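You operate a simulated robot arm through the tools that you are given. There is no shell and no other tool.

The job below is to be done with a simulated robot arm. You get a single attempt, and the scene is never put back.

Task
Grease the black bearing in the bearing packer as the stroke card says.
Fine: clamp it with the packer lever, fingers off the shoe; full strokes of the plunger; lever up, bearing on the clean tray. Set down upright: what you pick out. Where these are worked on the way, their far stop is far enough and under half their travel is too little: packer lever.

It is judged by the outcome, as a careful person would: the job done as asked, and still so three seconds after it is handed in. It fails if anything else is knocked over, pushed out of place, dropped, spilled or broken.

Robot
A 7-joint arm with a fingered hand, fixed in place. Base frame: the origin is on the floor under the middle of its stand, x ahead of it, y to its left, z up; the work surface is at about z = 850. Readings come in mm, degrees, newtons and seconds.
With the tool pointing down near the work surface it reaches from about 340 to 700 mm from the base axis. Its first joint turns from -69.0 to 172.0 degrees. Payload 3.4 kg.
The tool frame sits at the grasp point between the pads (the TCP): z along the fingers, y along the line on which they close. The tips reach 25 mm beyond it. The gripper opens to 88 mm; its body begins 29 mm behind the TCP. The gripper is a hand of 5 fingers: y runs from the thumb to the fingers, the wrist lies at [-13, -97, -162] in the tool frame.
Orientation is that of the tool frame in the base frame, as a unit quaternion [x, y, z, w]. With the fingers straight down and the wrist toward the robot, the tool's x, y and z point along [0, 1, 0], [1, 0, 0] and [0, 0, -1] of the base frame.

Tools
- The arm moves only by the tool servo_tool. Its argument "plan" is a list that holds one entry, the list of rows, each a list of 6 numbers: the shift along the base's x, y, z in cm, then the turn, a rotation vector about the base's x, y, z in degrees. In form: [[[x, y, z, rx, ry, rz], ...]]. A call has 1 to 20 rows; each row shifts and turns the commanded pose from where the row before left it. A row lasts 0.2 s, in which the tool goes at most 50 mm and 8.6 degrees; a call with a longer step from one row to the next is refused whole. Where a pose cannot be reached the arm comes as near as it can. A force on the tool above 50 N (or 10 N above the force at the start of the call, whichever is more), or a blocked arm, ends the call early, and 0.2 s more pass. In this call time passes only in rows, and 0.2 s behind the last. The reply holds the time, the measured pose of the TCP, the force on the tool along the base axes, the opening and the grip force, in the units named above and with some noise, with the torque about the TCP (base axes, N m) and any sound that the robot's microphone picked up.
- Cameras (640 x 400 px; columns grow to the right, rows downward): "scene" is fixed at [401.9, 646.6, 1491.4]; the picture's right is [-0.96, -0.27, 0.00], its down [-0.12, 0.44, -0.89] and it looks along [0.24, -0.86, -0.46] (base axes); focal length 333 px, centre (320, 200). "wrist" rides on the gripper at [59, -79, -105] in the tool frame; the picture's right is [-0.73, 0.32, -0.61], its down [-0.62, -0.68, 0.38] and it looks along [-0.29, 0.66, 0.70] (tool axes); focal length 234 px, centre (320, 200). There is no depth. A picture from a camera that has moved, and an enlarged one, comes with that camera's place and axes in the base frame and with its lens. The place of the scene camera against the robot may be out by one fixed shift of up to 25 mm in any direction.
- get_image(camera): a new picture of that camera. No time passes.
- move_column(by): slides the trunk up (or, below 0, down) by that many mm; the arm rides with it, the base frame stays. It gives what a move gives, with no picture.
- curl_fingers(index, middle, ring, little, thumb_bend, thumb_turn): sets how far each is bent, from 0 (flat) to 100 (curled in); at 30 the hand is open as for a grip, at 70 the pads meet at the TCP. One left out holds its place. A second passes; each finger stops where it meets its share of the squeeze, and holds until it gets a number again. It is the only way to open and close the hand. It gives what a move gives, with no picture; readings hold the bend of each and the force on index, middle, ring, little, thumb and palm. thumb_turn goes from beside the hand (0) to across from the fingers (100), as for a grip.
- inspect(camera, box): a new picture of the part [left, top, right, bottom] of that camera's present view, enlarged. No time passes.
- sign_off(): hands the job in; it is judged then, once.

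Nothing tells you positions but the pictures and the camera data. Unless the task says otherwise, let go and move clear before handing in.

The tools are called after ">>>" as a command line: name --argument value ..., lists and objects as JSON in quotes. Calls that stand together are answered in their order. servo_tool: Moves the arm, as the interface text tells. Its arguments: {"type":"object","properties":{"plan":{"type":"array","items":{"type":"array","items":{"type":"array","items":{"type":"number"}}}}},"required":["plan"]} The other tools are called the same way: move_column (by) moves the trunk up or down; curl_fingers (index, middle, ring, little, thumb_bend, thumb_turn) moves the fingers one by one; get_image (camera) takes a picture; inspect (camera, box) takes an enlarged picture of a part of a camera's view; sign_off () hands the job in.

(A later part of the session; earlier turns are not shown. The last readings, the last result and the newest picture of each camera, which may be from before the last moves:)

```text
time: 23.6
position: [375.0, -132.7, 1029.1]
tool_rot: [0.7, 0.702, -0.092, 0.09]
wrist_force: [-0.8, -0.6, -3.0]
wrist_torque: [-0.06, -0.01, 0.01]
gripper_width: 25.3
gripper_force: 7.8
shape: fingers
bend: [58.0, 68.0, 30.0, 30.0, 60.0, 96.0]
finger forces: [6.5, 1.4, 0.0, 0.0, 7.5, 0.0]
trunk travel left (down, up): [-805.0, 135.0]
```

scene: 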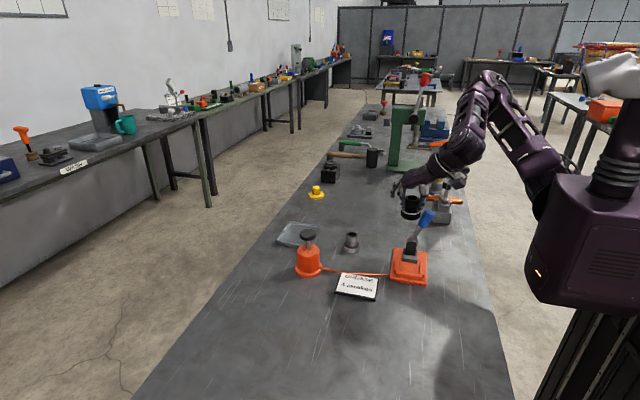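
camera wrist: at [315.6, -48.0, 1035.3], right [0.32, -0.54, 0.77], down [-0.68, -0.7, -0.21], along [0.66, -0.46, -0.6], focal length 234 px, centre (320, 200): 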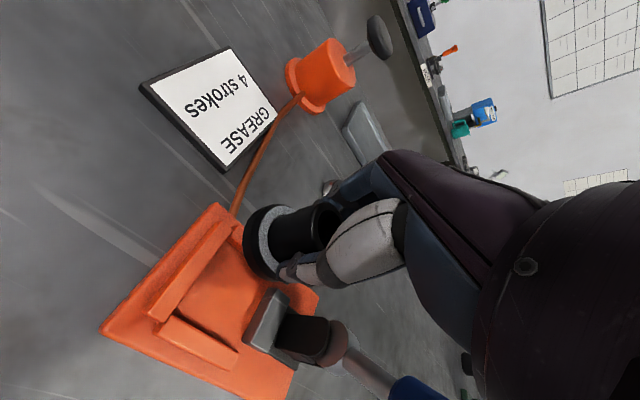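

That works. I'll continue down and in to a hover at about z 930.

>>> servo_tool --plan '[[[-0.5, -0.3, -1.5, 0, 0, 0], [-0.5, -0.3, -2.0, 0, 0, 0], [-0.47, -0.34, -2.0, 0, 0, 0], [0, 0, -2.0, 0, 0, 0], [0, 0, -1.5, 0, 0, 0], [0, 0, -0.9, 0, 0, 0], [0, 0, 0, 0, 0, 0]]]'

>>> get_image --camera "wrist"

>>> inspect --camera "scene" --box '[385, 210, 440, 290]'

>>> inspect --camera "wrist" --box '[180, 170, 380, 340]'

```text
time: 25.2
position: [383.2, -141.6, 931.2]
tool_rot: [0.701, 0.701, -0.092, 0.092]
wrist_force: [-0.3, 0.2, -1.3]
wrist_torque: [-0.01, 0.03, -0.02]
gripper_width: 25.0
gripper_force: 7.8
shape: fingers
bend: [58.0, 68.0, 30.0, 30.0, 60.0, 96.0]
finger forces: [6.6, 1.3, 0.0, 0.0, 7.4, 0.0]
out of reach, approached as far as the arm can: row 1, 2, 3
trunk travel left (down, up): [-805.0, 135.0]
```

```text
taken
camera wrist: at [304.6, -56.2, 1018.3], right [0.32, -0.54, 0.77], down [-0.68, -0.7, -0.21], along [0.66, -0.46, -0.6], focal length 234 px, centre (320, 200)
```

wrist: 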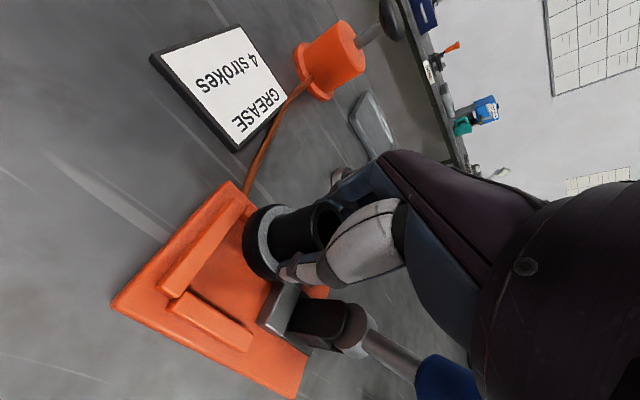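

```text
5.00 times, centred on (412, 250) of scene
camera zoom: at [401.9, 646.6, 1491.4], right [-0.96, -0.27, 0.0], down [-0.12, 0.44, -0.89], along [0.24, -0.86, -0.46], focal length 1666 px, centre (-142, -50)
```

zoom: 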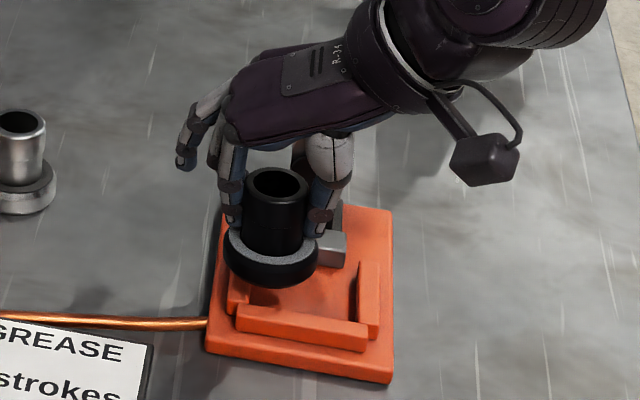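

```text
2.35 times, centred on (280, 255) of wrist
camera zoom: at [304.6, -56.2, 1018.3], right [0.32, -0.54, 0.77], down [-0.68, -0.7, -0.21], along [0.66, -0.46, -0.6], focal length 551 px, centre (414, 71)
```

zoom: 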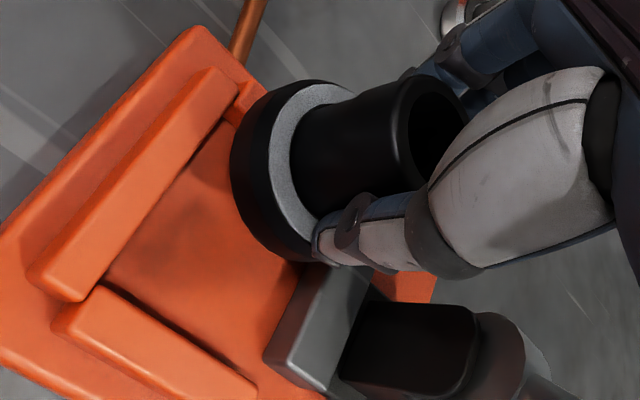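

At z 931 the hand stopped at x≈383. I'll probe whether it can go in further at this lower height.

>>> servo_tool --plan '[[[-0.6, 0, 0, 0, 0, 0], [-0.6, 0, 0, 0, 0, 0], [-0.6, 0, 0, 0, 0, 0], [0, 0, 0, 0, 0, 0]]]'

```text
time: 26.2
position: [376.5, -141.7, 931.5]
tool_rot: [0.701, 0.702, -0.093, 0.089]
wrist_force: [0.0, 0.4, -2.3]
wrist_torque: [0.0, -0.02, -0.06]
gripper_width: 24.8
gripper_force: 7.9
shape: fingers
bend: [58.0, 68.0, 30.0, 30.0, 60.0, 96.0]
finger forces: [6.6, 1.3, 0.1, 0.0, 7.6, 0.0]
out of reach, approached as far as the arm can: row 2, 3
trunk travel left (down, up): [-805.0, 135.0]
```

The limit here is x≈376. I'll raise the trunk to near its top, come down again and see how much further in it goes.

>>> servo_tool --plan '[[[1.0, 0, 0.5, 0, 0, 0], [1.0, 0, 1.0, 0, 0, 0]]]'

>>> move_column --by 130

>>> servo_tool --plan '[[[0, 0, -2.0, 0, 0, 0], [0, 0, -2.5, 0, 0, 0], [0, 0, -2.5, 0, 0, 0], [0, 0, -2.5, 0, 0, 0], [0, 0, -2.5, 0, 0, 0], [0, 0, -1.5, 0, 0, 0], [-0.7, 0, 0, 0, 0, 0], [-0.7, 0, 0, 0, 0, 0], [-0.7, 0, 0, 0, 0, 0], [-0.7, 0, 0, 0, 0, 0], [-0.7, 0, 0, 0, 0, 0], [0, 0, 0, 0, 0, 0]]]'

```text
time: 26.8
position: [396.8, -141.1, 947.1]
tool_rot: [0.701, 0.701, -0.092, 0.092]
wrist_force: [0.0, 0.1, -2.8]
wrist_torque: [-0.02, 0.02, 0.0]
gripper_width: 25.0
gripper_force: 8.2
shape: fingers
bend: [58.0, 68.0, 30.0, 30.0, 60.0, 96.0]
finger forces: [6.6, 1.2, 0.0, 0.1, 7.5, 0.0]
trunk travel left (down, up): [-805.0, 135.0]
```

```text
time: 28.4
position: [397.7, -141.0, 1075.1]
tool_rot: [0.701, 0.701, -0.093, 0.092]
wrist_force: [0.7, 0.2, -2.0]
wrist_torque: [0.0, 0.01, -0.01]
gripper_width: 25.1
gripper_force: 7.9
shape: fingers
bend: [58.0, 68.0, 30.0, 30.0, 60.0, 96.0]
finger forces: [6.7, 1.4, 0.0, 0.0, 7.6, 0.1]
trunk travel left (down, up): [-935.0, 5.0]
```

```text
time: 31.0
position: [379.4, -115.9, 950.9]
tool_rot: [0.703, 0.699, -0.096, 0.092]
wrist_force: [-0.1, -0.2, -2.4]
wrist_torque: [-0.04, -0.02, 0.03]
gripper_width: 24.8
gripper_force: 7.2
shape: fingers
bend: [58.0, 68.0, 30.0, 30.0, 60.0, 96.0]
finger forces: [6.6, 1.3, 0.0, 0.0, 7.4, 0.0]
out of reach, approached as far as the arm can: row 4, 5, 6, 7, 8, 9, 10, 11
trunk travel left (down, up): [-935.0, 5.0]
```

A high trunk makes it worse, so this is a wrist-side limit rather than plain distance. The bearing is round, so I can yaw the whole hand by about −135° in the air. That puts the wrist on the far side of the nest, away from both the lever and the robot. I'll back off, bring the trunk down and then rotate.

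>>> servo_tool --plan '[[[1.0, 0, 1.0, 0, 0, 0], [2.0, 0, 2.0, 0, 0, 0], [2.0, 0, 2.5, 0, 0, 0], [2.0, 0, 2.5, 0, 0, 0], [1.5, 0, 2.5, 0, 0, 0], [0, 0, 2.5, 0, 0, 0], [0, 0, 2.5, 0, 0, 0], [0, 0, 2.5, 0, 0, 0], [0, 0, 2.0, 0, 0, 0], [0, 0, 1.0, 0, 0, 0]]]'

>>> move_column --by -80

```text
time: 33.2
position: [464.2, -116.0, 1161.5]
tool_rot: [0.701, 0.701, -0.092, 0.092]
wrist_force: [-0.1, 0.2, -2.6]
wrist_torque: [-0.01, -0.03, 0.0]
gripper_width: 24.8
gripper_force: 7.6
shape: fingers
bend: [58.0, 68.0, 30.0, 30.0, 60.0, 96.0]
finger forces: [6.7, 1.1, 0.0, 0.0, 7.2, 0.1]
trunk travel left (down, up): [-935.0, 5.0]
```

```text
time: 34.4
position: [463.8, -115.1, 1080.3]
tool_rot: [0.701, 0.701, -0.092, 0.092]
wrist_force: [-0.3, -0.2, -2.6]
wrist_torque: [-0.03, 0.01, -0.01]
gripper_width: 24.7
gripper_force: 7.2
shape: fingers
bend: [58.0, 68.0, 30.0, 30.0, 60.0, 96.0]
finger forces: [6.7, 1.1, 0.0, 0.0, 7.2, 0.0]
trunk travel left (down, up): [-855.0, 85.0]
```

>>> servo_tool --plan '[[[0, 0, 1.5, 0, 0, 0], [0, 0, 2.5, 0, 0, 0], [0, 0, 2.5, 0, 0, 0], [0, 0, 2.5, 0, 0, 0], [0, 0, 1.5, 0, 0, 0], [0, 0, 0, 0, 0, 0]]]'

>>> move_column --by -100

>>> servo_tool --plan '[[[0, 0, 0, 0, 0, -4], [0, 0, 0, 0, 0, -7], [0, 0, 0, 0, 0, -7], [0, 0, 0, 0, 0, -7], [0, 0, 0, 0, 0, -7], [0, 0, 0, 0, 0, -7], [0, 0, 0, 0, 0, -7], [0, 0, 0, 0, 0, -7], [0, 0, 0, 0, 0, -7], [0, 0, 0, 0, 0, -7], [0, 0, 0, 0, 0, -7], [0, 0, 0, 0, 0, -7], [0, 0, 0, 0, 0, -7], [0, 0, 0, 0, 0, -2], [0, 0, 0, 0, 0, 0]]]'

>>> get_image --camera "wrist"

>>> get_image --camera "scene"

```text
time: 35.8
position: [464.9, -114.2, 1186.2]
tool_rot: [0.701, 0.701, -0.093, 0.093]
wrist_force: [0.2, 0.3, -3.4]
wrist_torque: [0.0, 0.01, -0.03]
gripper_width: 24.5
gripper_force: 7.5
shape: fingers
bend: [58.0, 69.0, 30.0, 30.0, 60.0, 96.0]
finger forces: [6.8, 1.0, 0.1, 0.0, 7.1, 0.0]
trunk travel left (down, up): [-855.0, 85.0]
```

```text
time: 37.1
position: [463.4, -114.2, 1086.8]
tool_rot: [0.701, 0.701, -0.092, 0.092]
wrist_force: [0.3, 0.4, -2.8]
wrist_torque: [0.0, -0.01, 0.01]
gripper_width: 24.6
gripper_force: 7.7
shape: fingers
bend: [58.0, 69.0, 30.0, 30.0, 60.0, 96.0]
finger forces: [6.8, 1.1, 0.0, 0.0, 7.1, 0.0]
trunk travel left (down, up): [-755.0, 185.0]
```

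```text
time: 40.3
position: [443.8, -112.7, 1073.7]
tool_rot: [0.992, 0.001, -0.128, -0.002]
wrist_force: [0.0, 0.7, -3.4]
wrist_torque: [-0.04, 0.03, -0.02]
gripper_width: 24.3
gripper_force: 7.4
shape: fingers
bend: [58.0, 69.0, 30.0, 30.0, 60.0, 97.0]
finger forces: [6.8, 1.0, 0.0, 0.1, 7.0, 0.0]
out of reach, approached as far as the arm can: row 13, 14
trunk travel left (down, up): [-755.0, 185.0]
```

```text
taken
camera wrist: at [528.4, -33.3, 1161.8], right [-0.55, -0.33, 0.77], down [-0.7, 0.68, -0.21], along [-0.46, -0.65, -0.6], focal length 234 px, centre (320, 200)
```

wrist: 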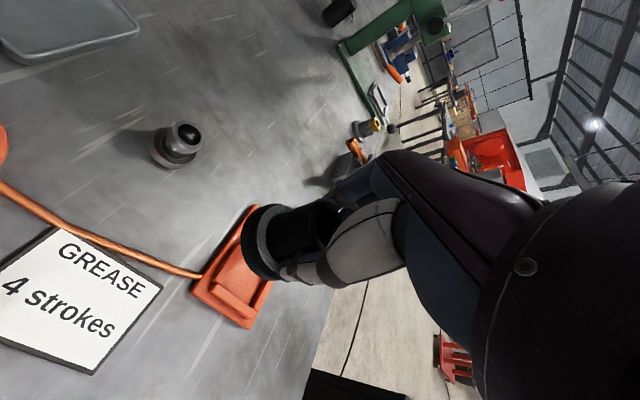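

```text
taken
```

scene: 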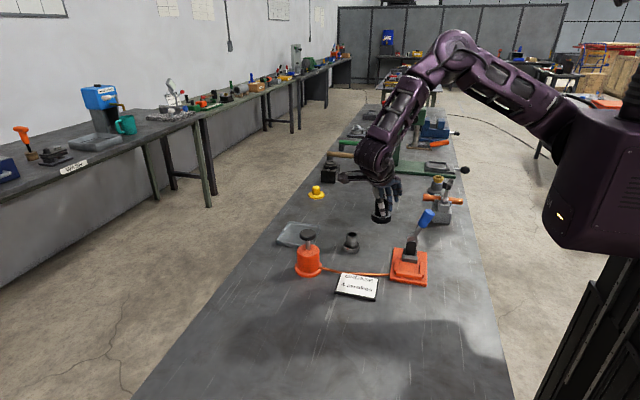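

Wrist radius about the base axis looks like the real limit, at roughly 300 mm. A yaw of about −55° with the present tilt puts the wrist near 330 mm and on the side away from the lever, so I'll go there. I'll also curl the ring and little fingers out of the post's way.

>>> servo_tool --plan '[[[0, 0, 0, 0, 0, 5], [0, 0, 0, 0, 0, 7], [0, 0, 0, 0, 0, 7], [0, 0, 0, 0, 0, 7], [0, 0, 0, 0, 0, 6], [0, 0, 0, 0, 0, 3], [0, 0, 0, 0, 0, 0]]]'

>>> curl_fingers --ring 75 --little 75

>>> inspect --camera "scene" --box '[330, 130, 450, 290]'

>>> get_image --camera "wrist"

```text
time: 41.9
position: [444.1, -112.2, 1075.4]
tool_rot: [0.946, 0.298, -0.125, 0.039]
wrist_force: [-0.3, -0.2, -3.1]
wrist_torque: [-0.04, 0.0, 0.01]
gripper_width: 24.0
gripper_force: 7.5
shape: fingers
bend: [58.0, 69.0, 30.0, 30.0, 60.0, 97.0]
finger forces: [6.9, 1.0, 0.0, 0.1, 7.0, 0.0]
trunk travel left (down, up): [-755.0, 185.0]
```

```text
time: 42.9
position: [444.6, -113.8, 1074.8]
tool_rot: [0.946, 0.298, -0.124, 0.039]
wrist_force: [-0.7, 0.0, -2.3]
wrist_torque: [-0.05, 0.04, 0.0]
gripper_width: 24.2
gripper_force: 8.1
shape: fingers
bend: [58.0, 69.0, 75.0, 75.0, 60.0, 97.0]
finger forces: [7.0, 1.0, 0.0, 0.1, 6.9, 0.0]
trunk travel left (down, up): [-755.0, 185.0]
```

```text
2.50 times, centred on (390, 210) of scene
camera zoom: at [401.9, 646.6, 1491.4], right [-0.96, -0.27, 0.0], down [-0.12, 0.44, -0.89], along [0.24, -0.86, -0.46], focal length 833 px, centre (145, 175)
```

zoom: 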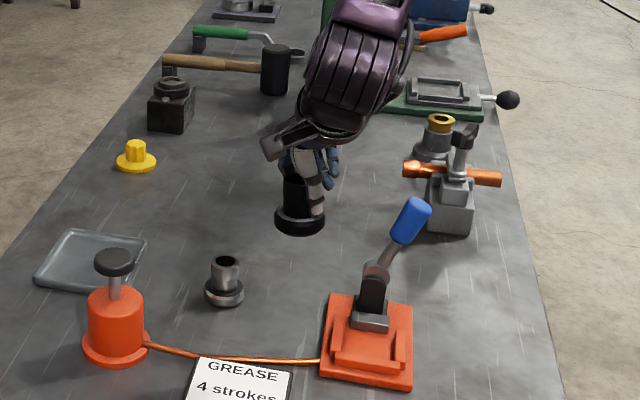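

```text
taken
camera wrist: at [468.6, 0.7, 1161.3], right [-0.26, -0.58, 0.77], down [-0.97, 0.16, -0.21], along [0.0, -0.8, -0.6], focal length 234 px, centre (320, 200)
```

wrist: 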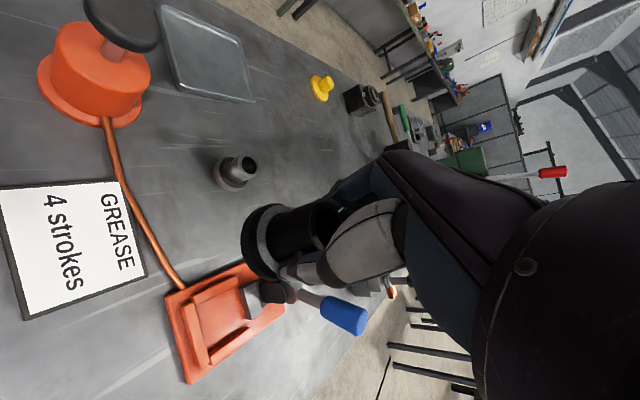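

The yaw is now −55° and the bearing is still upright. I'll approach the nest from this side, descending gradually.

>>> servo_tool --plan '[[[-1.0, -0.3, -1.0, 0, 0, 0], [-1.8, -0.5, -2.0, 0, 0, 0], [-1.8, -0.5, -2.0, 0, 0, 0], [-1.8, -0.5, -2.0, 0, 0, 0], [-1.4, -0.5, -2.0, 0, 0, 0], [-0.9, -0.3, -2.0, 0, 0, 0], [0, 0, -1.5, 0, 0, 0], [0, 0, -1.0, 0, 0, 0], [0, 0, 0, 0, 0, 0]]]'

>>> get_image --camera "wrist"

>>> inspect --camera "scene" --box '[385, 200, 440, 290]'

>>> inspect --camera "wrist" --box '[180, 170, 380, 360]'

```text
time: 44.9
position: [356.4, -138.4, 940.5]
tool_rot: [0.946, 0.298, -0.124, 0.039]
wrist_force: [0.5, -0.3, -2.5]
wrist_torque: [0.0, 0.0, 0.01]
gripper_width: 24.4
gripper_force: 6.7
shape: fingers
bend: [58.0, 69.0, 75.0, 75.0, 60.0, 97.0]
finger forces: [6.8, 0.8, 0.0, 0.0, 6.5, 0.0]
trunk travel left (down, up): [-755.0, 185.0]
```

```text
taken
camera wrist: at [381.2, -24.3, 1026.3], right [-0.26, -0.58, 0.77], down [-0.97, 0.16, -0.21], along [0.0, -0.8, -0.6], focal length 234 px, centre (320, 200)
```

wrist: 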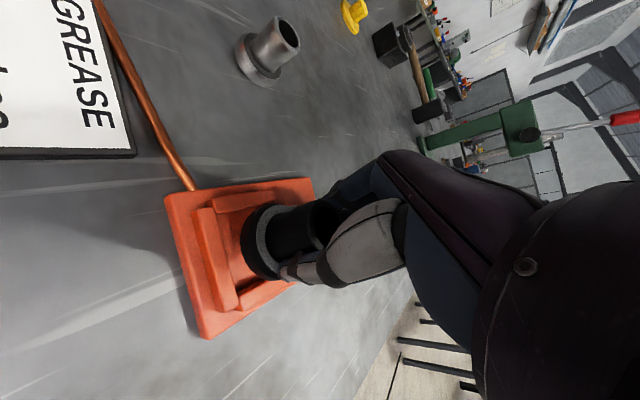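

```text
4.44 times, centred on (412, 245) of scene
camera zoom: at [401.9, 646.6, 1491.4], right [-0.96, -0.27, 0.0], down [-0.12, 0.44, -0.89], along [0.24, -0.86, -0.46], focal length 1481 px, centre (-91, 0)
```

zoom: 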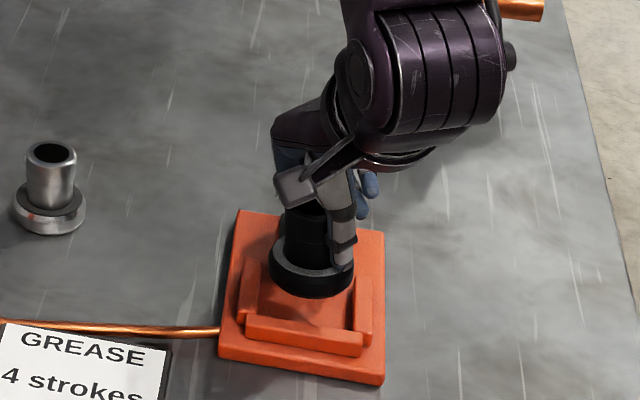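

```text
2.11 times, centred on (280, 265) of wrist
camera zoom: at [381.2, -24.3, 1026.3], right [-0.26, -0.58, 0.77], down [-0.97, 0.16, -0.21], along [0.0, -0.8, -0.6], focal length 493 px, centre (404, 63)
```

zoom: 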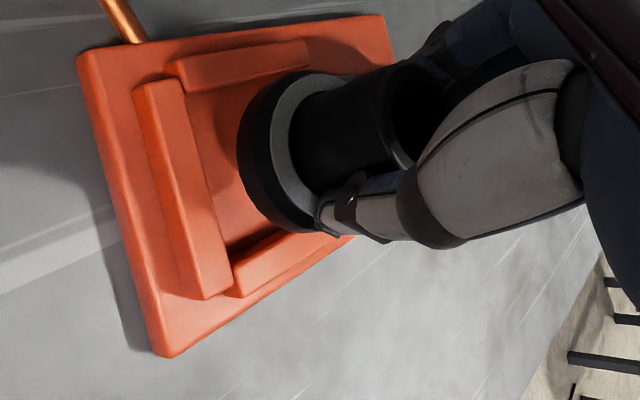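

No reach limits here, and the bearing is right over the nest. I'll lower it until the flange is just above the fence tops and compare the edges directly.

>>> servo_tool --plan '[[[0, 0, -0.6, 0, 0, 0], [0, 0, -0.6, 0, 0, 0], [0, 0, 0, 0, 0, 0]]]'

>>> inspect --camera "scene" --box '[390, 235, 432, 285]'

>>> inspect --camera "wrist" --box '[190, 180, 330, 340]'

```text
time: 45.7
position: [356.1, -138.8, 927.4]
tool_rot: [0.946, 0.297, -0.124, 0.039]
wrist_force: [0.7, 0.1, -3.3]
wrist_torque: [0.03, 0.01, -0.01]
gripper_width: 24.1
gripper_force: 6.4
shape: fingers
bend: [58.0, 69.0, 75.0, 75.0, 60.0, 97.0]
finger forces: [6.8, 0.8, 0.0, 0.0, 6.6, 0.0]
trunk travel left (down, up): [-755.0, 185.0]
```

```text
8.00 times, centred on (411, 260) of scene
camera zoom: at [401.9, 646.6, 1491.4], right [-0.96, -0.27, 0.0], down [-0.12, 0.44, -0.89], along [0.24, -0.86, -0.46], focal length 2666 px, centre (-408, -280)
```

zoom: 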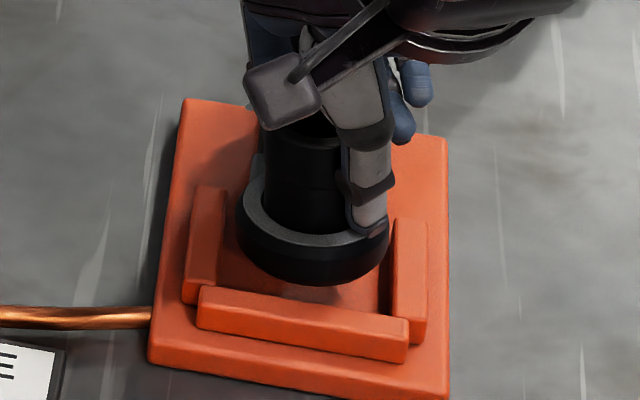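

```text
2.50 times, centred on (260, 260) of wrist
camera zoom: at [381.1, -25.2, 1013.6], right [-0.26, -0.58, 0.77], down [-0.97, 0.16, -0.21], along [0.0, -0.8, -0.6], focal length 585 px, centre (470, 50)
```

zoom: 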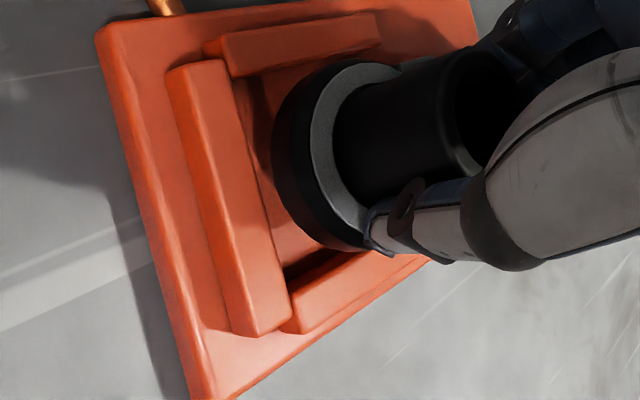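

Edge comparisons centre the bearing in x to within about 1 mm, with y inside the window. I'll lower it in small steps and watch the vertical force.

>>> servo_tool --plan '[[[0, 0, -0.2, 0, 0, 0], [0, 0, -0.2, 0, 0, 0], [0, 0, 0, 0, 0, 0]]]'

>>> servo_tool --plan '[[[0, 0, -0.2, 0, 0, 0], [0, 0, 0, 0, 0, 0]]]'

>>> inspect --camera "scene" --box '[390, 235, 432, 285]'

>>> inspect --camera "wrist" --box '[190, 180, 330, 340]'

```text
time: 46.5
position: [356.8, -138.1, 923.9]
tool_rot: [0.946, 0.298, -0.124, 0.039]
wrist_force: [0.7, -0.3, -2.3]
wrist_torque: [-0.04, 0.01, -0.02]
gripper_width: 24.2
gripper_force: 6.9
shape: fingers
bend: [58.0, 69.0, 75.0, 75.0, 60.0, 97.0]
finger forces: [6.8, 0.8, 0.0, 0.1, 6.6, 0.0]
trunk travel left (down, up): [-755.0, 185.0]
```

```text
time: 47.1
position: [355.9, -137.9, 921.4]
tool_rot: [0.946, 0.298, -0.125, 0.039]
wrist_force: [0.6, -0.8, -2.7]
wrist_torque: [0.03, 0.0, -0.01]
gripper_width: 24.1
gripper_force: 6.6
shape: fingers
bend: [58.0, 69.0, 75.0, 75.0, 60.0, 97.0]
finger forces: [6.7, 0.8, 0.0, 0.0, 6.6, 0.1]
trunk travel left (down, up): [-755.0, 185.0]
```

```text
8.00 times, centred on (411, 260) of scene
camera zoom: at [401.9, 646.6, 1491.4], right [-0.96, -0.27, 0.0], down [-0.12, 0.44, -0.89], along [0.24, -0.86, -0.46], focal length 2666 px, centre (-408, -280)
```

zoom: 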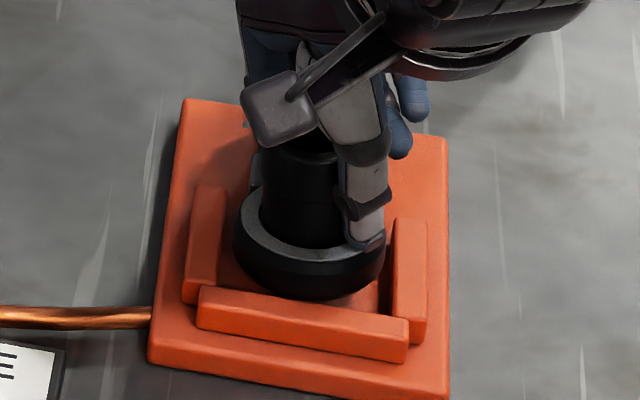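

```text
2.50 times, centred on (260, 260) of wrist
camera zoom: at [381.3, -24.7, 1007.7], right [-0.26, -0.58, 0.77], down [-0.97, 0.16, -0.21], along [0.0, -0.8, -0.6], focal length 585 px, centre (470, 50)
```

zoom: 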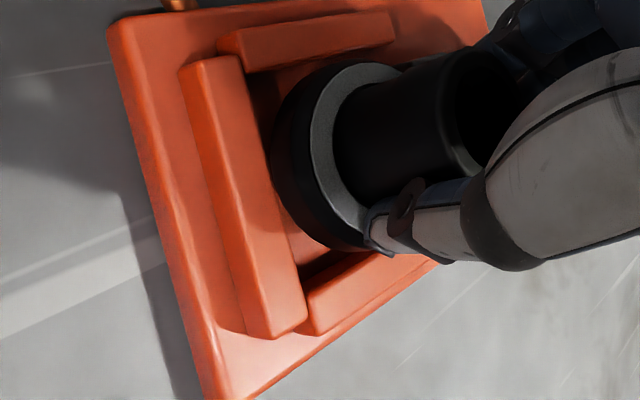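

At this height the flange is centred in x but sits close to the front fence, with a gap under 1 mm. I'll shift about 2.3 mm toward −y and then continue lowering.

>>> servo_tool --plan '[[[0, -0.23, 0, 0, 0, 0], [0, 0, 0, 0, 0, 0]]]'

>>> servo_tool --plan '[[[0, 0, -0.2, 0, 0, 0], [0, 0, -0.1, 0, 0, 0], [0, 0, 0, 0, 0, 0]]]'

>>> servo_tool --plan '[[[0, 0, -0.2, 0, 0, 0], [0, 0, -0.1, 0, 0, 0], [0, 0, 0, 0, 0, 0]]]'

>>> inspect --camera "scene" --box '[390, 235, 432, 285]'

>>> inspect --camera "wrist" --box '[190, 180, 330, 340]'

```text
time: 47.7
position: [355.9, -141.8, 921.8]
tool_rot: [0.946, 0.297, -0.124, 0.04]
wrist_force: [0.9, -0.2, -2.9]
wrist_torque: [0.01, 0.01, 0.03]
gripper_width: 24.0
gripper_force: 7.9
shape: fingers
bend: [58.0, 69.0, 75.0, 75.0, 60.0, 97.0]
finger forces: [6.7, 0.7, 0.0, 0.0, 6.5, 0.1]
trunk travel left (down, up): [-755.0, 185.0]
```

```text
time: 48.5
position: [357.0, -141.7, 917.8]
tool_rot: [0.946, 0.298, -0.124, 0.04]
wrist_force: [-0.9, 0.1, -2.3]
wrist_torque: [0.03, 0.02, 0.02]
gripper_width: 24.0
gripper_force: 7.1
shape: fingers
bend: [58.0, 69.0, 75.0, 75.0, 60.0, 97.0]
finger forces: [6.8, 0.8, 0.0, 0.1, 6.5, 0.0]
trunk travel left (down, up): [-755.0, 185.0]
```

```text
time: 49.3
position: [356.7, -141.1, 915.4]
tool_rot: [0.946, 0.298, -0.125, 0.039]
wrist_force: [0.3, 0.7, -2.4]
wrist_torque: [0.0, 0.03, 0.01]
gripper_width: 23.8
gripper_force: 6.8
shape: fingers
bend: [58.0, 69.0, 75.0, 75.0, 60.0, 97.0]
finger forces: [6.7, 0.8, 0.1, 0.0, 6.6, 0.0]
trunk travel left (down, up): [-755.0, 185.0]
```

```text
8.00 times, centred on (411, 260) of scene
camera zoom: at [401.9, 646.6, 1491.4], right [-0.96, -0.27, 0.0], down [-0.12, 0.44, -0.89], along [0.24, -0.86, -0.46], focal length 2666 px, centre (-408, -280)
```

zoom: 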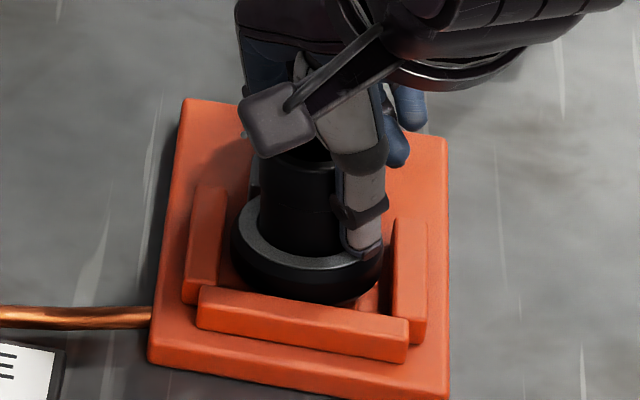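

```text
2.50 times, centred on (260, 260) of wrist
camera zoom: at [381.5, -27.6, 1001.9], right [-0.26, -0.58, 0.77], down [-0.97, 0.16, -0.21], along [0.0, -0.8, -0.6], focal length 585 px, centre (470, 50)
```

zoom: 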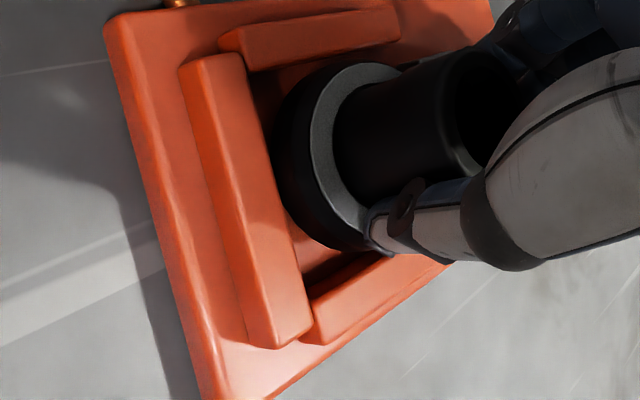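

The flange is now down between the fences without touching. I'll continue to the floor.

>>> servo_tool --plan '[[[0, 0, -0.2, 0, 0, 0], [0, 0, -0.1, 0, 0, 0], [0, 0, 0, 0, 0, 0]]]'

>>> servo_tool --plan '[[[0, 0, -0.15, 0, 0, 0], [0, 0, 0, 0, 0, 0]]]'

>>> servo_tool --plan '[[[0, 0, -0.15, 0, 0, 0], [0, 0, 0, 0, 0, 0]]]'

```text
time: 50.1
position: [356.6, -140.0, 911.5]
tool_rot: [0.946, 0.298, -0.124, 0.039]
wrist_force: [0.9, 0.0, -3.4]
wrist_torque: [-0.02, 0.03, -0.03]
gripper_width: 24.0
gripper_force: 6.7
shape: fingers
bend: [58.0, 69.0, 75.0, 75.0, 60.0, 97.0]
finger forces: [6.7, 0.9, 0.0, 0.1, 6.5, 0.0]
trunk travel left (down, up): [-755.0, 185.0]
```

```text
time: 50.7
position: [356.5, -141.0, 911.3]
tool_rot: [0.945, 0.299, -0.125, 0.039]
wrist_force: [-0.7, -0.4, -0.1]
wrist_torque: [-0.03, -0.01, 0.0]
gripper_width: 24.2
gripper_force: 7.5
shape: fingers
bend: [58.0, 69.0, 75.0, 75.0, 61.0, 97.0]
finger forces: [6.9, 1.0, 0.1, 0.0, 6.6, 0.0]
trunk travel left (down, up): [-755.0, 185.0]
```

```text
time: 51.3
position: [356.1, -141.6, 910.3]
tool_rot: [0.945, 0.298, -0.125, 0.04]
wrist_force: [-2.0, 0.4, 2.4]
wrist_torque: [-0.02, 0.01, 0.01]
gripper_width: 23.9
gripper_force: 8.0
shape: fingers
bend: [58.0, 69.0, 75.0, 75.0, 61.0, 97.0]
finger forces: [7.2, 1.2, 0.0, 0.0, 7.9, 0.0]
trunk travel left (down, up): [-755.0, 185.0]
```

Contact at z≈911, which is nest-floor height, and the weight has been taken off. I'll check that it sits flat before releasing.

>>> inspect --camera "scene" --box '[390, 235, 432, 285]'

>>> inspect --camera "wrist" --box '[190, 180, 330, 340]'

```text
8.00 times, centred on (411, 260) of scene
camera zoom: at [401.9, 646.6, 1491.4], right [-0.96, -0.27, 0.0], down [-0.12, 0.44, -0.89], along [0.24, -0.86, -0.46], focal length 2666 px, centre (-408, -280)
```

zoom: 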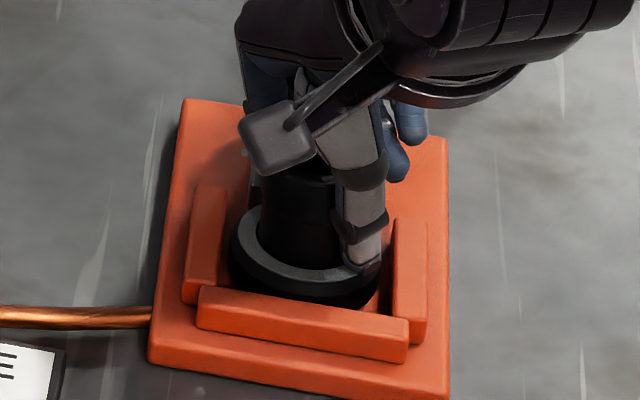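

```text
2.50 times, centred on (260, 260) of wrist
camera zoom: at [380.7, -27.4, 995.8], right [-0.26, -0.58, 0.77], down [-0.97, 0.16, -0.21], along [0.0, -0.8, -0.6], focal length 585 px, centre (470, 50)
```

zoom: 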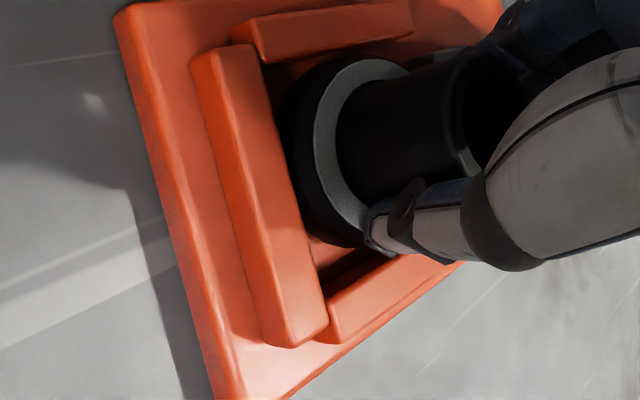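

It's seated flat inside the fences. I'll release with a modest opening, so the fingers don't reach back to the shoe or post.

>>> curl_fingers --index 54 --middle 60 --thumb_bend 48

>>> curl_fingers --index 50 --middle 52 --thumb_bend 35

>>> inspect --camera "scene" --box '[390, 235, 432, 285]'

>>> get_image --camera "wrist"

```text
time: 52.3
position: [357.3, -140.2, 910.1]
tool_rot: [0.946, 0.298, -0.124, 0.04]
wrist_force: [-0.2, -0.2, -0.4]
wrist_torque: [0.0, 0.0, 0.02]
gripper_width: 38.9
gripper_force: 0.1
shape: fingers
bend: [54.0, 60.0, 75.0, 75.0, 48.0, 97.0]
finger forces: [0.0, 0.0, 0.0, 0.0, 0.1, 0.1]
trunk travel left (down, up): [-755.0, 185.0]
```

```text
time: 53.3
position: [356.9, -141.6, 908.7]
tool_rot: [0.946, 0.298, -0.125, 0.04]
wrist_force: [0.1, 0.1, -0.6]
wrist_torque: [-0.01, 0.0, -0.03]
gripper_width: 57.6
gripper_force: 0.1
shape: fingers
bend: [50.0, 52.0, 75.0, 75.0, 35.0, 97.0]
finger forces: [0.0, 0.0, 0.0, 0.0, 0.0, 0.0]
trunk travel left (down, up): [-755.0, 185.0]
```

```text
8.00 times, centred on (411, 260) of scene
camera zoom: at [401.9, 646.6, 1491.4], right [-0.96, -0.27, 0.0], down [-0.12, 0.44, -0.89], along [0.24, -0.86, -0.46], focal length 2666 px, centre (-408, -280)
```

zoom: 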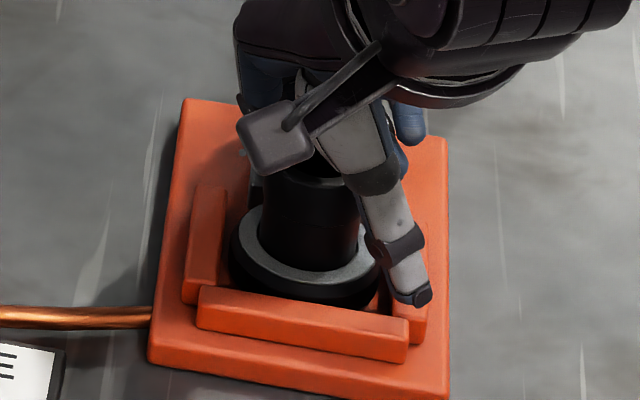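

```text
taken
camera wrist: at [381.2, -27.6, 995.6], right [-0.26, -0.58, 0.77], down [-0.97, 0.16, -0.21], along [0.0, -0.8, -0.6], focal length 234 px, centre (320, 200)
```

wrist: 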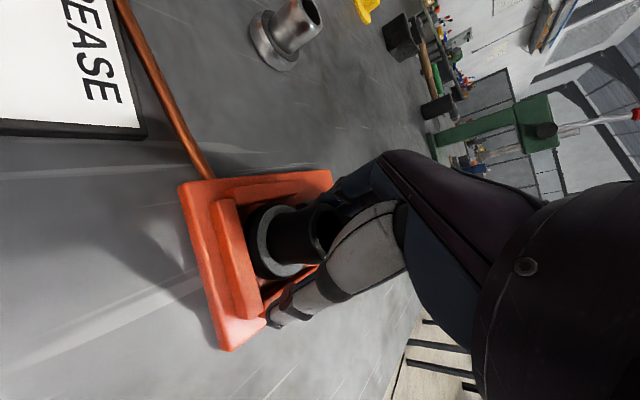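

Released with no finger force and the bearing standing upright. I'll lift the hand straight up, slowly at first.

>>> servo_tool --plan '[[[0, 0, 0.5, 0, 0, 0], [0, 0, 1.0, 0, 0, 0], [0, 0, 1.0, 0, 0, 0], [0, 0, 1.5, 0, 0, 0], [0, 0, 2.0, 0, 0, 0]]]'

>>> inspect --camera "scene" --box '[385, 200, 440, 290]'

>>> get_image --camera "wrist"

```text
time: 54.5
position: [356.6, -140.4, 971.5]
tool_rot: [0.945, 0.299, -0.125, 0.039]
wrist_force: [0.4, -0.1, -0.7]
wrist_torque: [-0.01, 0.02, 0.01]
gripper_width: 57.5
gripper_force: 0.1
shape: fingers
bend: [50.0, 52.0, 75.0, 75.0, 35.0, 97.0]
finger forces: [0.0, 0.0, 0.0, 0.0, 0.0, 0.0]
trunk travel left (down, up): [-755.0, 185.0]
```

```text
4.44 times, centred on (412, 245) of scene
camera zoom: at [401.9, 646.6, 1491.4], right [-0.96, -0.27, 0.0], down [-0.12, 0.44, -0.89], along [0.24, -0.86, -0.46], focal length 1481 px, centre (-91, 0)
```

zoom: 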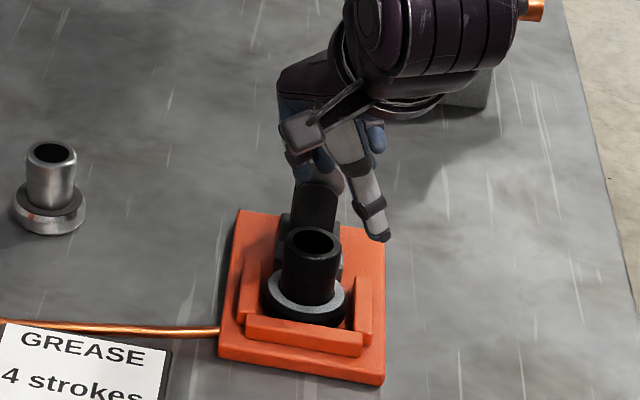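

```text
taken
camera wrist: at [381.2, -27.7, 1057.3], right [-0.26, -0.58, 0.77], down [-0.97, 0.16, -0.21], along [0.0, -0.8, -0.6], focal length 234 px, centre (320, 200)
```

wrist: 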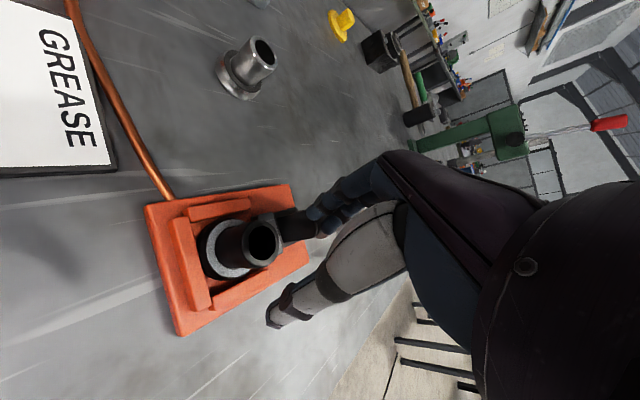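

The bearing is in the nest. The lever pivot is near (360, −216, 911) and the handle centre near (330, −214, 991). I'll raise the hand, open it and reorient it (yaw +20°, no tilt) so thumb and fingers can straddle the handle from above and try either direction gently.

>>> servo_tool --plan '[[[0, 0, 4.3, 0, 0, 0], [0, 0, 4.3, 0, 0, 0], [0, 0, 4.3, 0, 0, 0], [0.5, -0.8, 0, 0, 0, 8.33], [0.5, -0.8, 0, 0, 0, 8.33], [0.5, -0.8, 0, 0, 0, 8.33], [0.5, -0.8, 0, 0, 0, 8.33], [0.5, -0.8, 0, 0, 0, 8.33], [0.5, -0.8, 0, 0, 0, 8.33], [0.5, -0.8, 0, 0, 0, 8.33], [0.5, -0.8, 0, 0, 0, 8.33], [0.5, -0.8, 0, 0, 0, 8.36], [0, 0, 0, 7.05, 2.57, 0], [0, 0, 0, 7.05, 2.57, 0], [0, 0, 0, 0, 0, 0]]]'

>>> curl_fingers --index 30 --middle 30 --ring 30 --little 30 --thumb_bend 30

>>> get_image --camera "wrist"

>>> get_image --camera "scene"

```text
time: 57.7
position: [414.5, -210.5, 1097.0]
tool_rot: [0.573, 0.819, 0.0, -0.001]
wrist_force: [0.2, 0.6, 0.3]
wrist_torque: [0.01, 0.02, 0.0]
gripper_width: 57.4
gripper_force: 0.0
shape: fingers
bend: [50.0, 52.0, 75.0, 75.0, 35.0, 97.0]
finger forces: [0.1, 0.1, 0.1, 0.0, 0.1, 0.1]
out of reach, approached as far as the arm can: row 8, 9
trunk travel left (down, up): [-755.0, 185.0]
```

```text
time: 58.7
position: [415.1, -211.6, 1097.9]
tool_rot: [0.575, 0.818, 0.0, 0.0]
wrist_force: [-0.3, 0.1, -0.2]
wrist_torque: [0.02, 0.01, 0.02]
gripper_width: 84.5
gripper_force: 0.1
shape: fingers
bend: [30.0, 30.0, 30.0, 30.0, 30.0, 97.0]
finger forces: [0.0, 0.1, 0.0, 0.0, 0.0, 0.0]
trunk travel left (down, up): [-755.0, 185.0]
```

```text
taken
camera wrist: at [320.9, -182.4, 1202.8], right [0.55, -0.57, 0.61], down [-0.43, -0.82, -0.38], along [0.72, -0.05, -0.7], focal length 234 px, centre (320, 200)
```

wrist: 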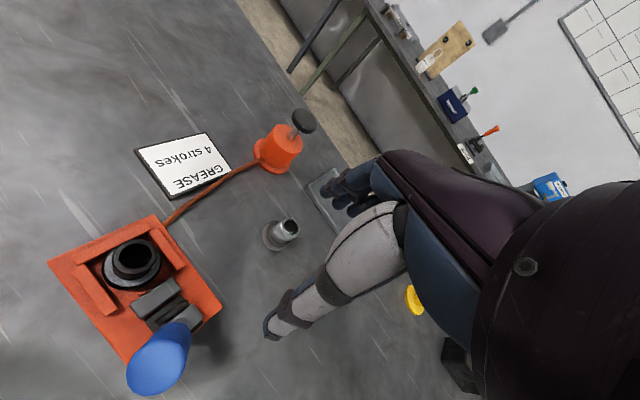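

```text
taken
```

scene: 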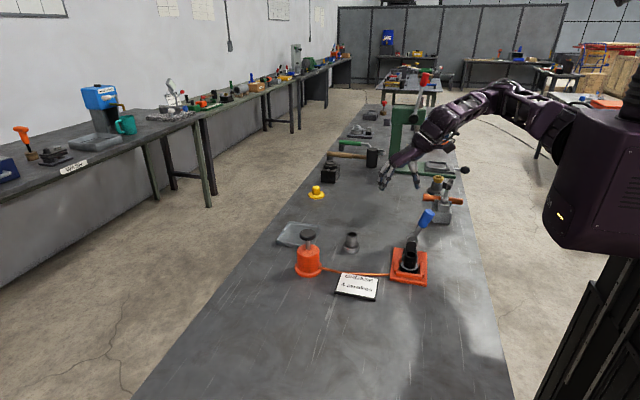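

>>> inspect --camera "wrist" --box '[40, 200, 240, 400]'

>>> inspect --camera "scene" --box '[380, 195, 445, 290]'

```text
2.00 times, centred on (140, 300) of wrist
camera zoom: at [320.9, -182.4, 1202.8], right [0.55, -0.57, 0.61], down [-0.43, -0.82, -0.38], along [0.72, -0.05, -0.7], focal length 468 px, centre (680, 0)
```

zoom: 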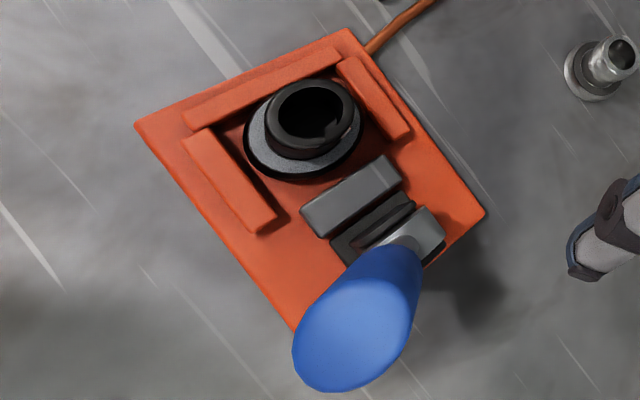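

```text
4.21 times, centred on (412, 242) of scene
camera zoom: at [401.9, 646.6, 1491.4], right [-0.96, -0.27, 0.0], down [-0.12, 0.44, -0.89], along [0.24, -0.86, -0.46], focal length 1403 px, centre (-70, 21)
```

zoom: 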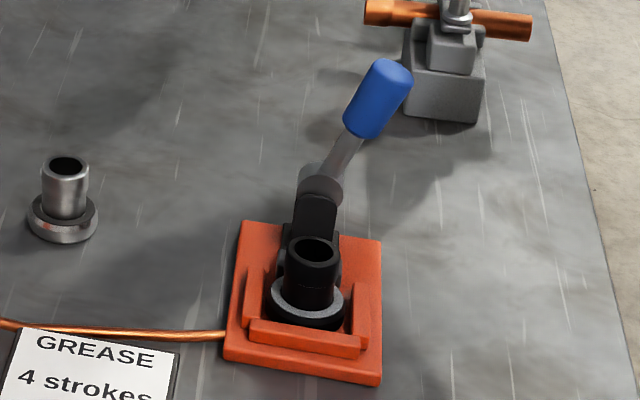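

This is a clear view: the bearing is centred in the nest and the lever plane is y≈−214, with the handle top at about (324, −214, 1016). I'll move above the handle and descend so thumb and fingers straddle it.

>>> servo_tool --plan '[[[-2.9, 0.05, 0, 0, 0, 0], [-2.9, 0.05, 0, 0, 0, 0], [-2.9, 0.05, 0, 0, 0, 0], [0, 0, -2.0, 0, 0, 0], [0, 0, -2.0, 0, 0, 0], [0, 0, 0, 0, 0, 0]]]'

>>> inspect --camera "scene" --box '[370, 160, 460, 290]'

>>> get_image --camera "wrist"

```text
time: 60.1
position: [362.4, -229.3, 1056.7]
tool_rot: [0.574, 0.819, 0.0, 0.0]
wrist_force: [0.3, -0.2, -0.4]
wrist_torque: [0.01, 0.04, -0.01]
gripper_width: 84.2
gripper_force: 0.1
shape: fingers
bend: [30.0, 30.0, 30.0, 30.0, 30.0, 97.0]
finger forces: [0.0, 0.0, 0.0, 0.0, 0.0, 0.0]
out of reach, approached as far as the arm can: row 2, 3
trunk travel left (down, up): [-755.0, 185.0]
```

```text
3.08 times, centred on (415, 225) of scene
camera zoom: at [401.9, 646.6, 1491.4], right [-0.96, -0.27, 0.0], down [-0.12, 0.44, -0.89], along [0.24, -0.86, -0.46], focal length 1025 px, centre (28, 123)
```

zoom: 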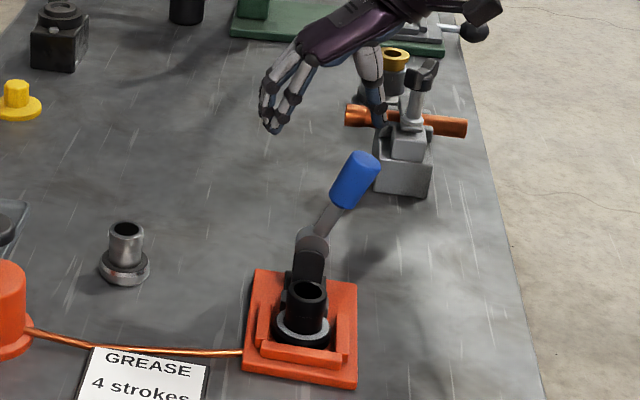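

```text
taken
camera wrist: at [269.3, -199.1, 1161.7], right [0.55, -0.57, 0.61], down [-0.43, -0.82, -0.38], along [0.72, -0.05, -0.7], focal length 234 px, centre (320, 200)
```

wrist: 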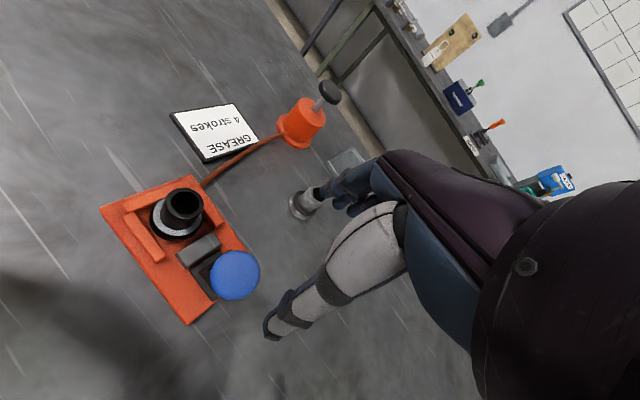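

This yaw is out of reach that close in. A yaw of about −80°, wrist on the +y side, should work better near the base. It also lets me pinch the handle across its hinge direction and guide it along its arc either way.

>>> servo_tool --plan '[[[1.5, 1.0, 1.5, 0, 0, 0], [2.0, 1.5, 2.0, 0, 0, -7], [2.0, 1.5, 0, 0, 0, -8], [0.5, 0.5, 0, 0, 0, -8.5], [0, 0, 0, 0, 0, -8.5], [0, 0, 0, 0, 0, -8.5], [0, 0, 0, 0, 0, -8.5], [0, 0, 0, 0, 0, -8.5], [0, 0, 0, 0, 0, -8.5], [0, 0, 0, 0, 0, -8.5], [0, 0, 0, 0, 0, -8.5], [0, 0, 0, 0, 0, -8.5], [0, 0, 0, 0, 0, -8.5], [0, 0, 0, 0, 0, 0]]]'

```text
time: 63.1
position: [424.0, -184.0, 1090.9]
tool_rot: [0.996, 0.086, 0.001, 0.0]
wrist_force: [0.7, 0.1, 1.1]
wrist_torque: [0.0, 0.01, 0.01]
gripper_width: 84.3
gripper_force: 0.1
shape: fingers
bend: [30.0, 30.0, 30.0, 30.0, 30.0, 97.0]
finger forces: [0.0, 0.0, 0.0, 0.0, 0.1, 0.1]
trunk travel left (down, up): [-755.0, 185.0]
```

>>> servo_tool --plan '[[[-3.0, -1.0, -0.4, 0, 0, 0], [-3.0, -1.0, -0.4, 0, 0, 0], [-3.3, -1.0, -0.4, 0, 0, 0], [0, 0, -1.0, 0, 0, 0], [0, 0, 0, 0, 0, 0]]]'

>>> get_image --camera "wrist"

>>> inspect --camera "scene" --box '[370, 160, 460, 290]'

```text
time: 64.3
position: [330.9, -213.4, 1069.9]
tool_rot: [0.996, 0.086, 0.0, 0.001]
wrist_force: [0.0, -0.1, 0.3]
wrist_torque: [0.0, 0.0, -0.03]
gripper_width: 84.4
gripper_force: 0.1
shape: fingers
bend: [30.0, 30.0, 30.0, 30.0, 30.0, 97.0]
finger forces: [0.0, 0.0, 0.1, 0.0, 0.1, 0.1]
trunk travel left (down, up): [-755.0, 185.0]
```

```text
taken
camera wrist: at [375.3, -125.2, 1175.4], right [-0.66, -0.44, 0.61], down [-0.73, 0.56, -0.38], along [-0.17, -0.7, -0.7], focal length 234 px, centre (320, 200)
```

wrist: 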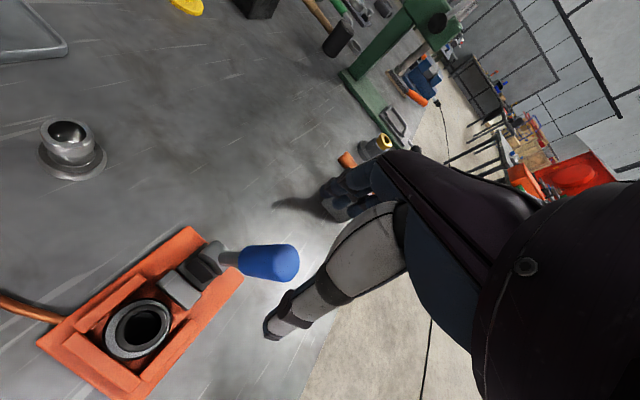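

```text
3.08 times, centred on (415, 225) of scene
camera zoom: at [401.9, 646.6, 1491.4], right [-0.96, -0.27, 0.0], down [-0.12, 0.44, -0.89], along [0.24, -0.86, -0.46], focal length 1025 px, centre (28, 123)
```

zoom: 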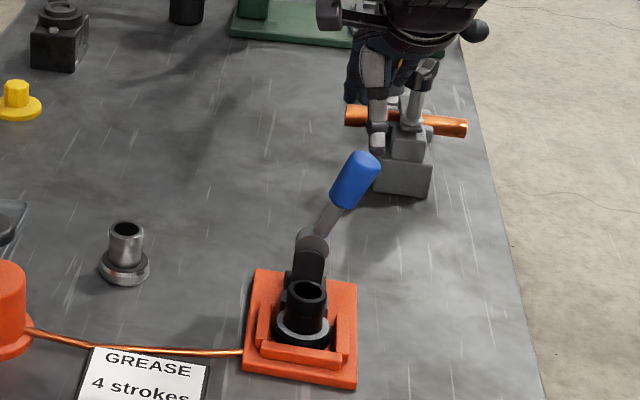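

The handle lies between thumb and fingers. I'll descend to pinch height on the handle.

>>> servo_tool --plan '[[[0, 0, -2.0, 0, 0, 0], [0, 0, -2.0, 0, 0, 0], [0, 0, -1.5, 0, 0, 0], [0, 0, -1.2, 0, 0, 0], [0, 0, -0.6, 0, 0, 0], [0, 0, 0, 0, 0, 0]]]'

>>> get_image --camera "wrist"

>>> inspect --camera "scene" --box '[380, 180, 450, 290]'

```text
time: 65.7
position: [334.0, -202.3, 998.4]
tool_rot: [0.996, 0.086, 0.0, 0.0]
wrist_force: [-0.2, 0.5, -0.1]
wrist_torque: [-0.01, 0.0, -0.03]
gripper_width: 84.3
gripper_force: 0.0
shape: fingers
bend: [30.0, 30.0, 30.0, 30.0, 30.0, 97.0]
finger forces: [0.0, 0.0, 0.0, 0.0, 0.1, 0.0]
out of reach, approached as far as the arm can: row 1, 2, 3, 5
trunk travel left (down, up): [-755.0, 185.0]
```

```text
taken
camera wrist: at [379.6, -112.7, 1103.8], right [-0.66, -0.44, 0.61], down [-0.73, 0.56, -0.38], along [-0.17, -0.7, -0.7], focal length 234 px, centre (320, 200)
```

wrist: 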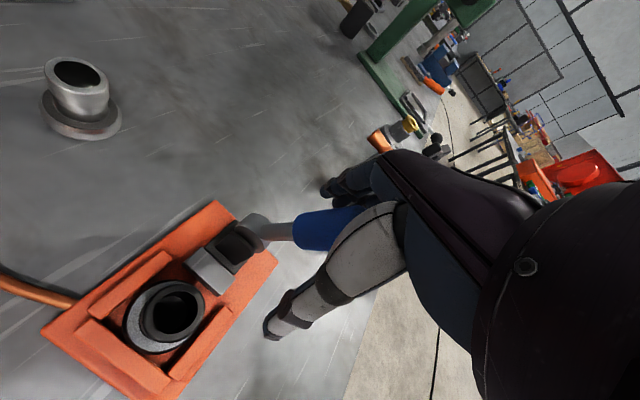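

```text
3.64 times, centred on (415, 235) of scene
camera zoom: at [401.9, 646.6, 1491.4], right [-0.96, -0.27, 0.0], down [-0.12, 0.44, -0.89], along [0.24, -0.86, -0.46], focal length 1212 px, centre (-26, 73)
```

zoom: 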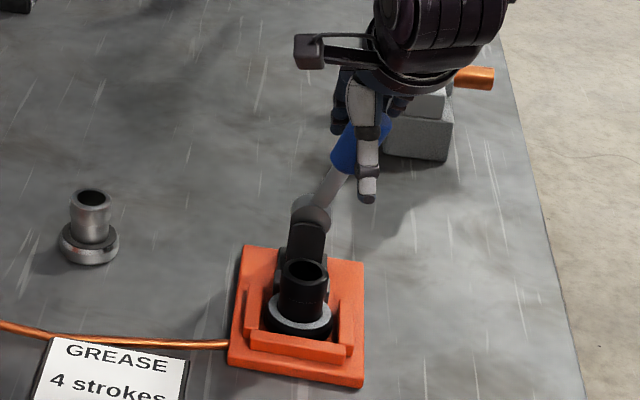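

The pose is at the reach edge and drifted to y≈−202. I'll nudge toward −y to centre on the handle.

>>> servo_tool --plan '[[[0, -0.5, 0, 0, 0, 0], [0, -0.5, 0, 0, 0, 0], [0, 0, 0, 0, 0, 0]]]'

```text
time: 66.5
position: [337.1, -202.4, 1001.1]
tool_rot: [0.996, 0.087, -0.001, -0.003]
wrist_force: [0.5, 0.5, 0.0]
wrist_torque: [0.03, 0.02, 0.01]
gripper_width: 84.3
gripper_force: 0.1
shape: fingers
bend: [30.0, 30.0, 30.0, 30.0, 30.0, 97.0]
finger forces: [0.0, 0.1, 0.1, 0.0, 0.1, 0.0]
out of reach, approached as far as the arm can: row 1, 2
trunk travel left (down, up): [-755.0, 185.0]
```

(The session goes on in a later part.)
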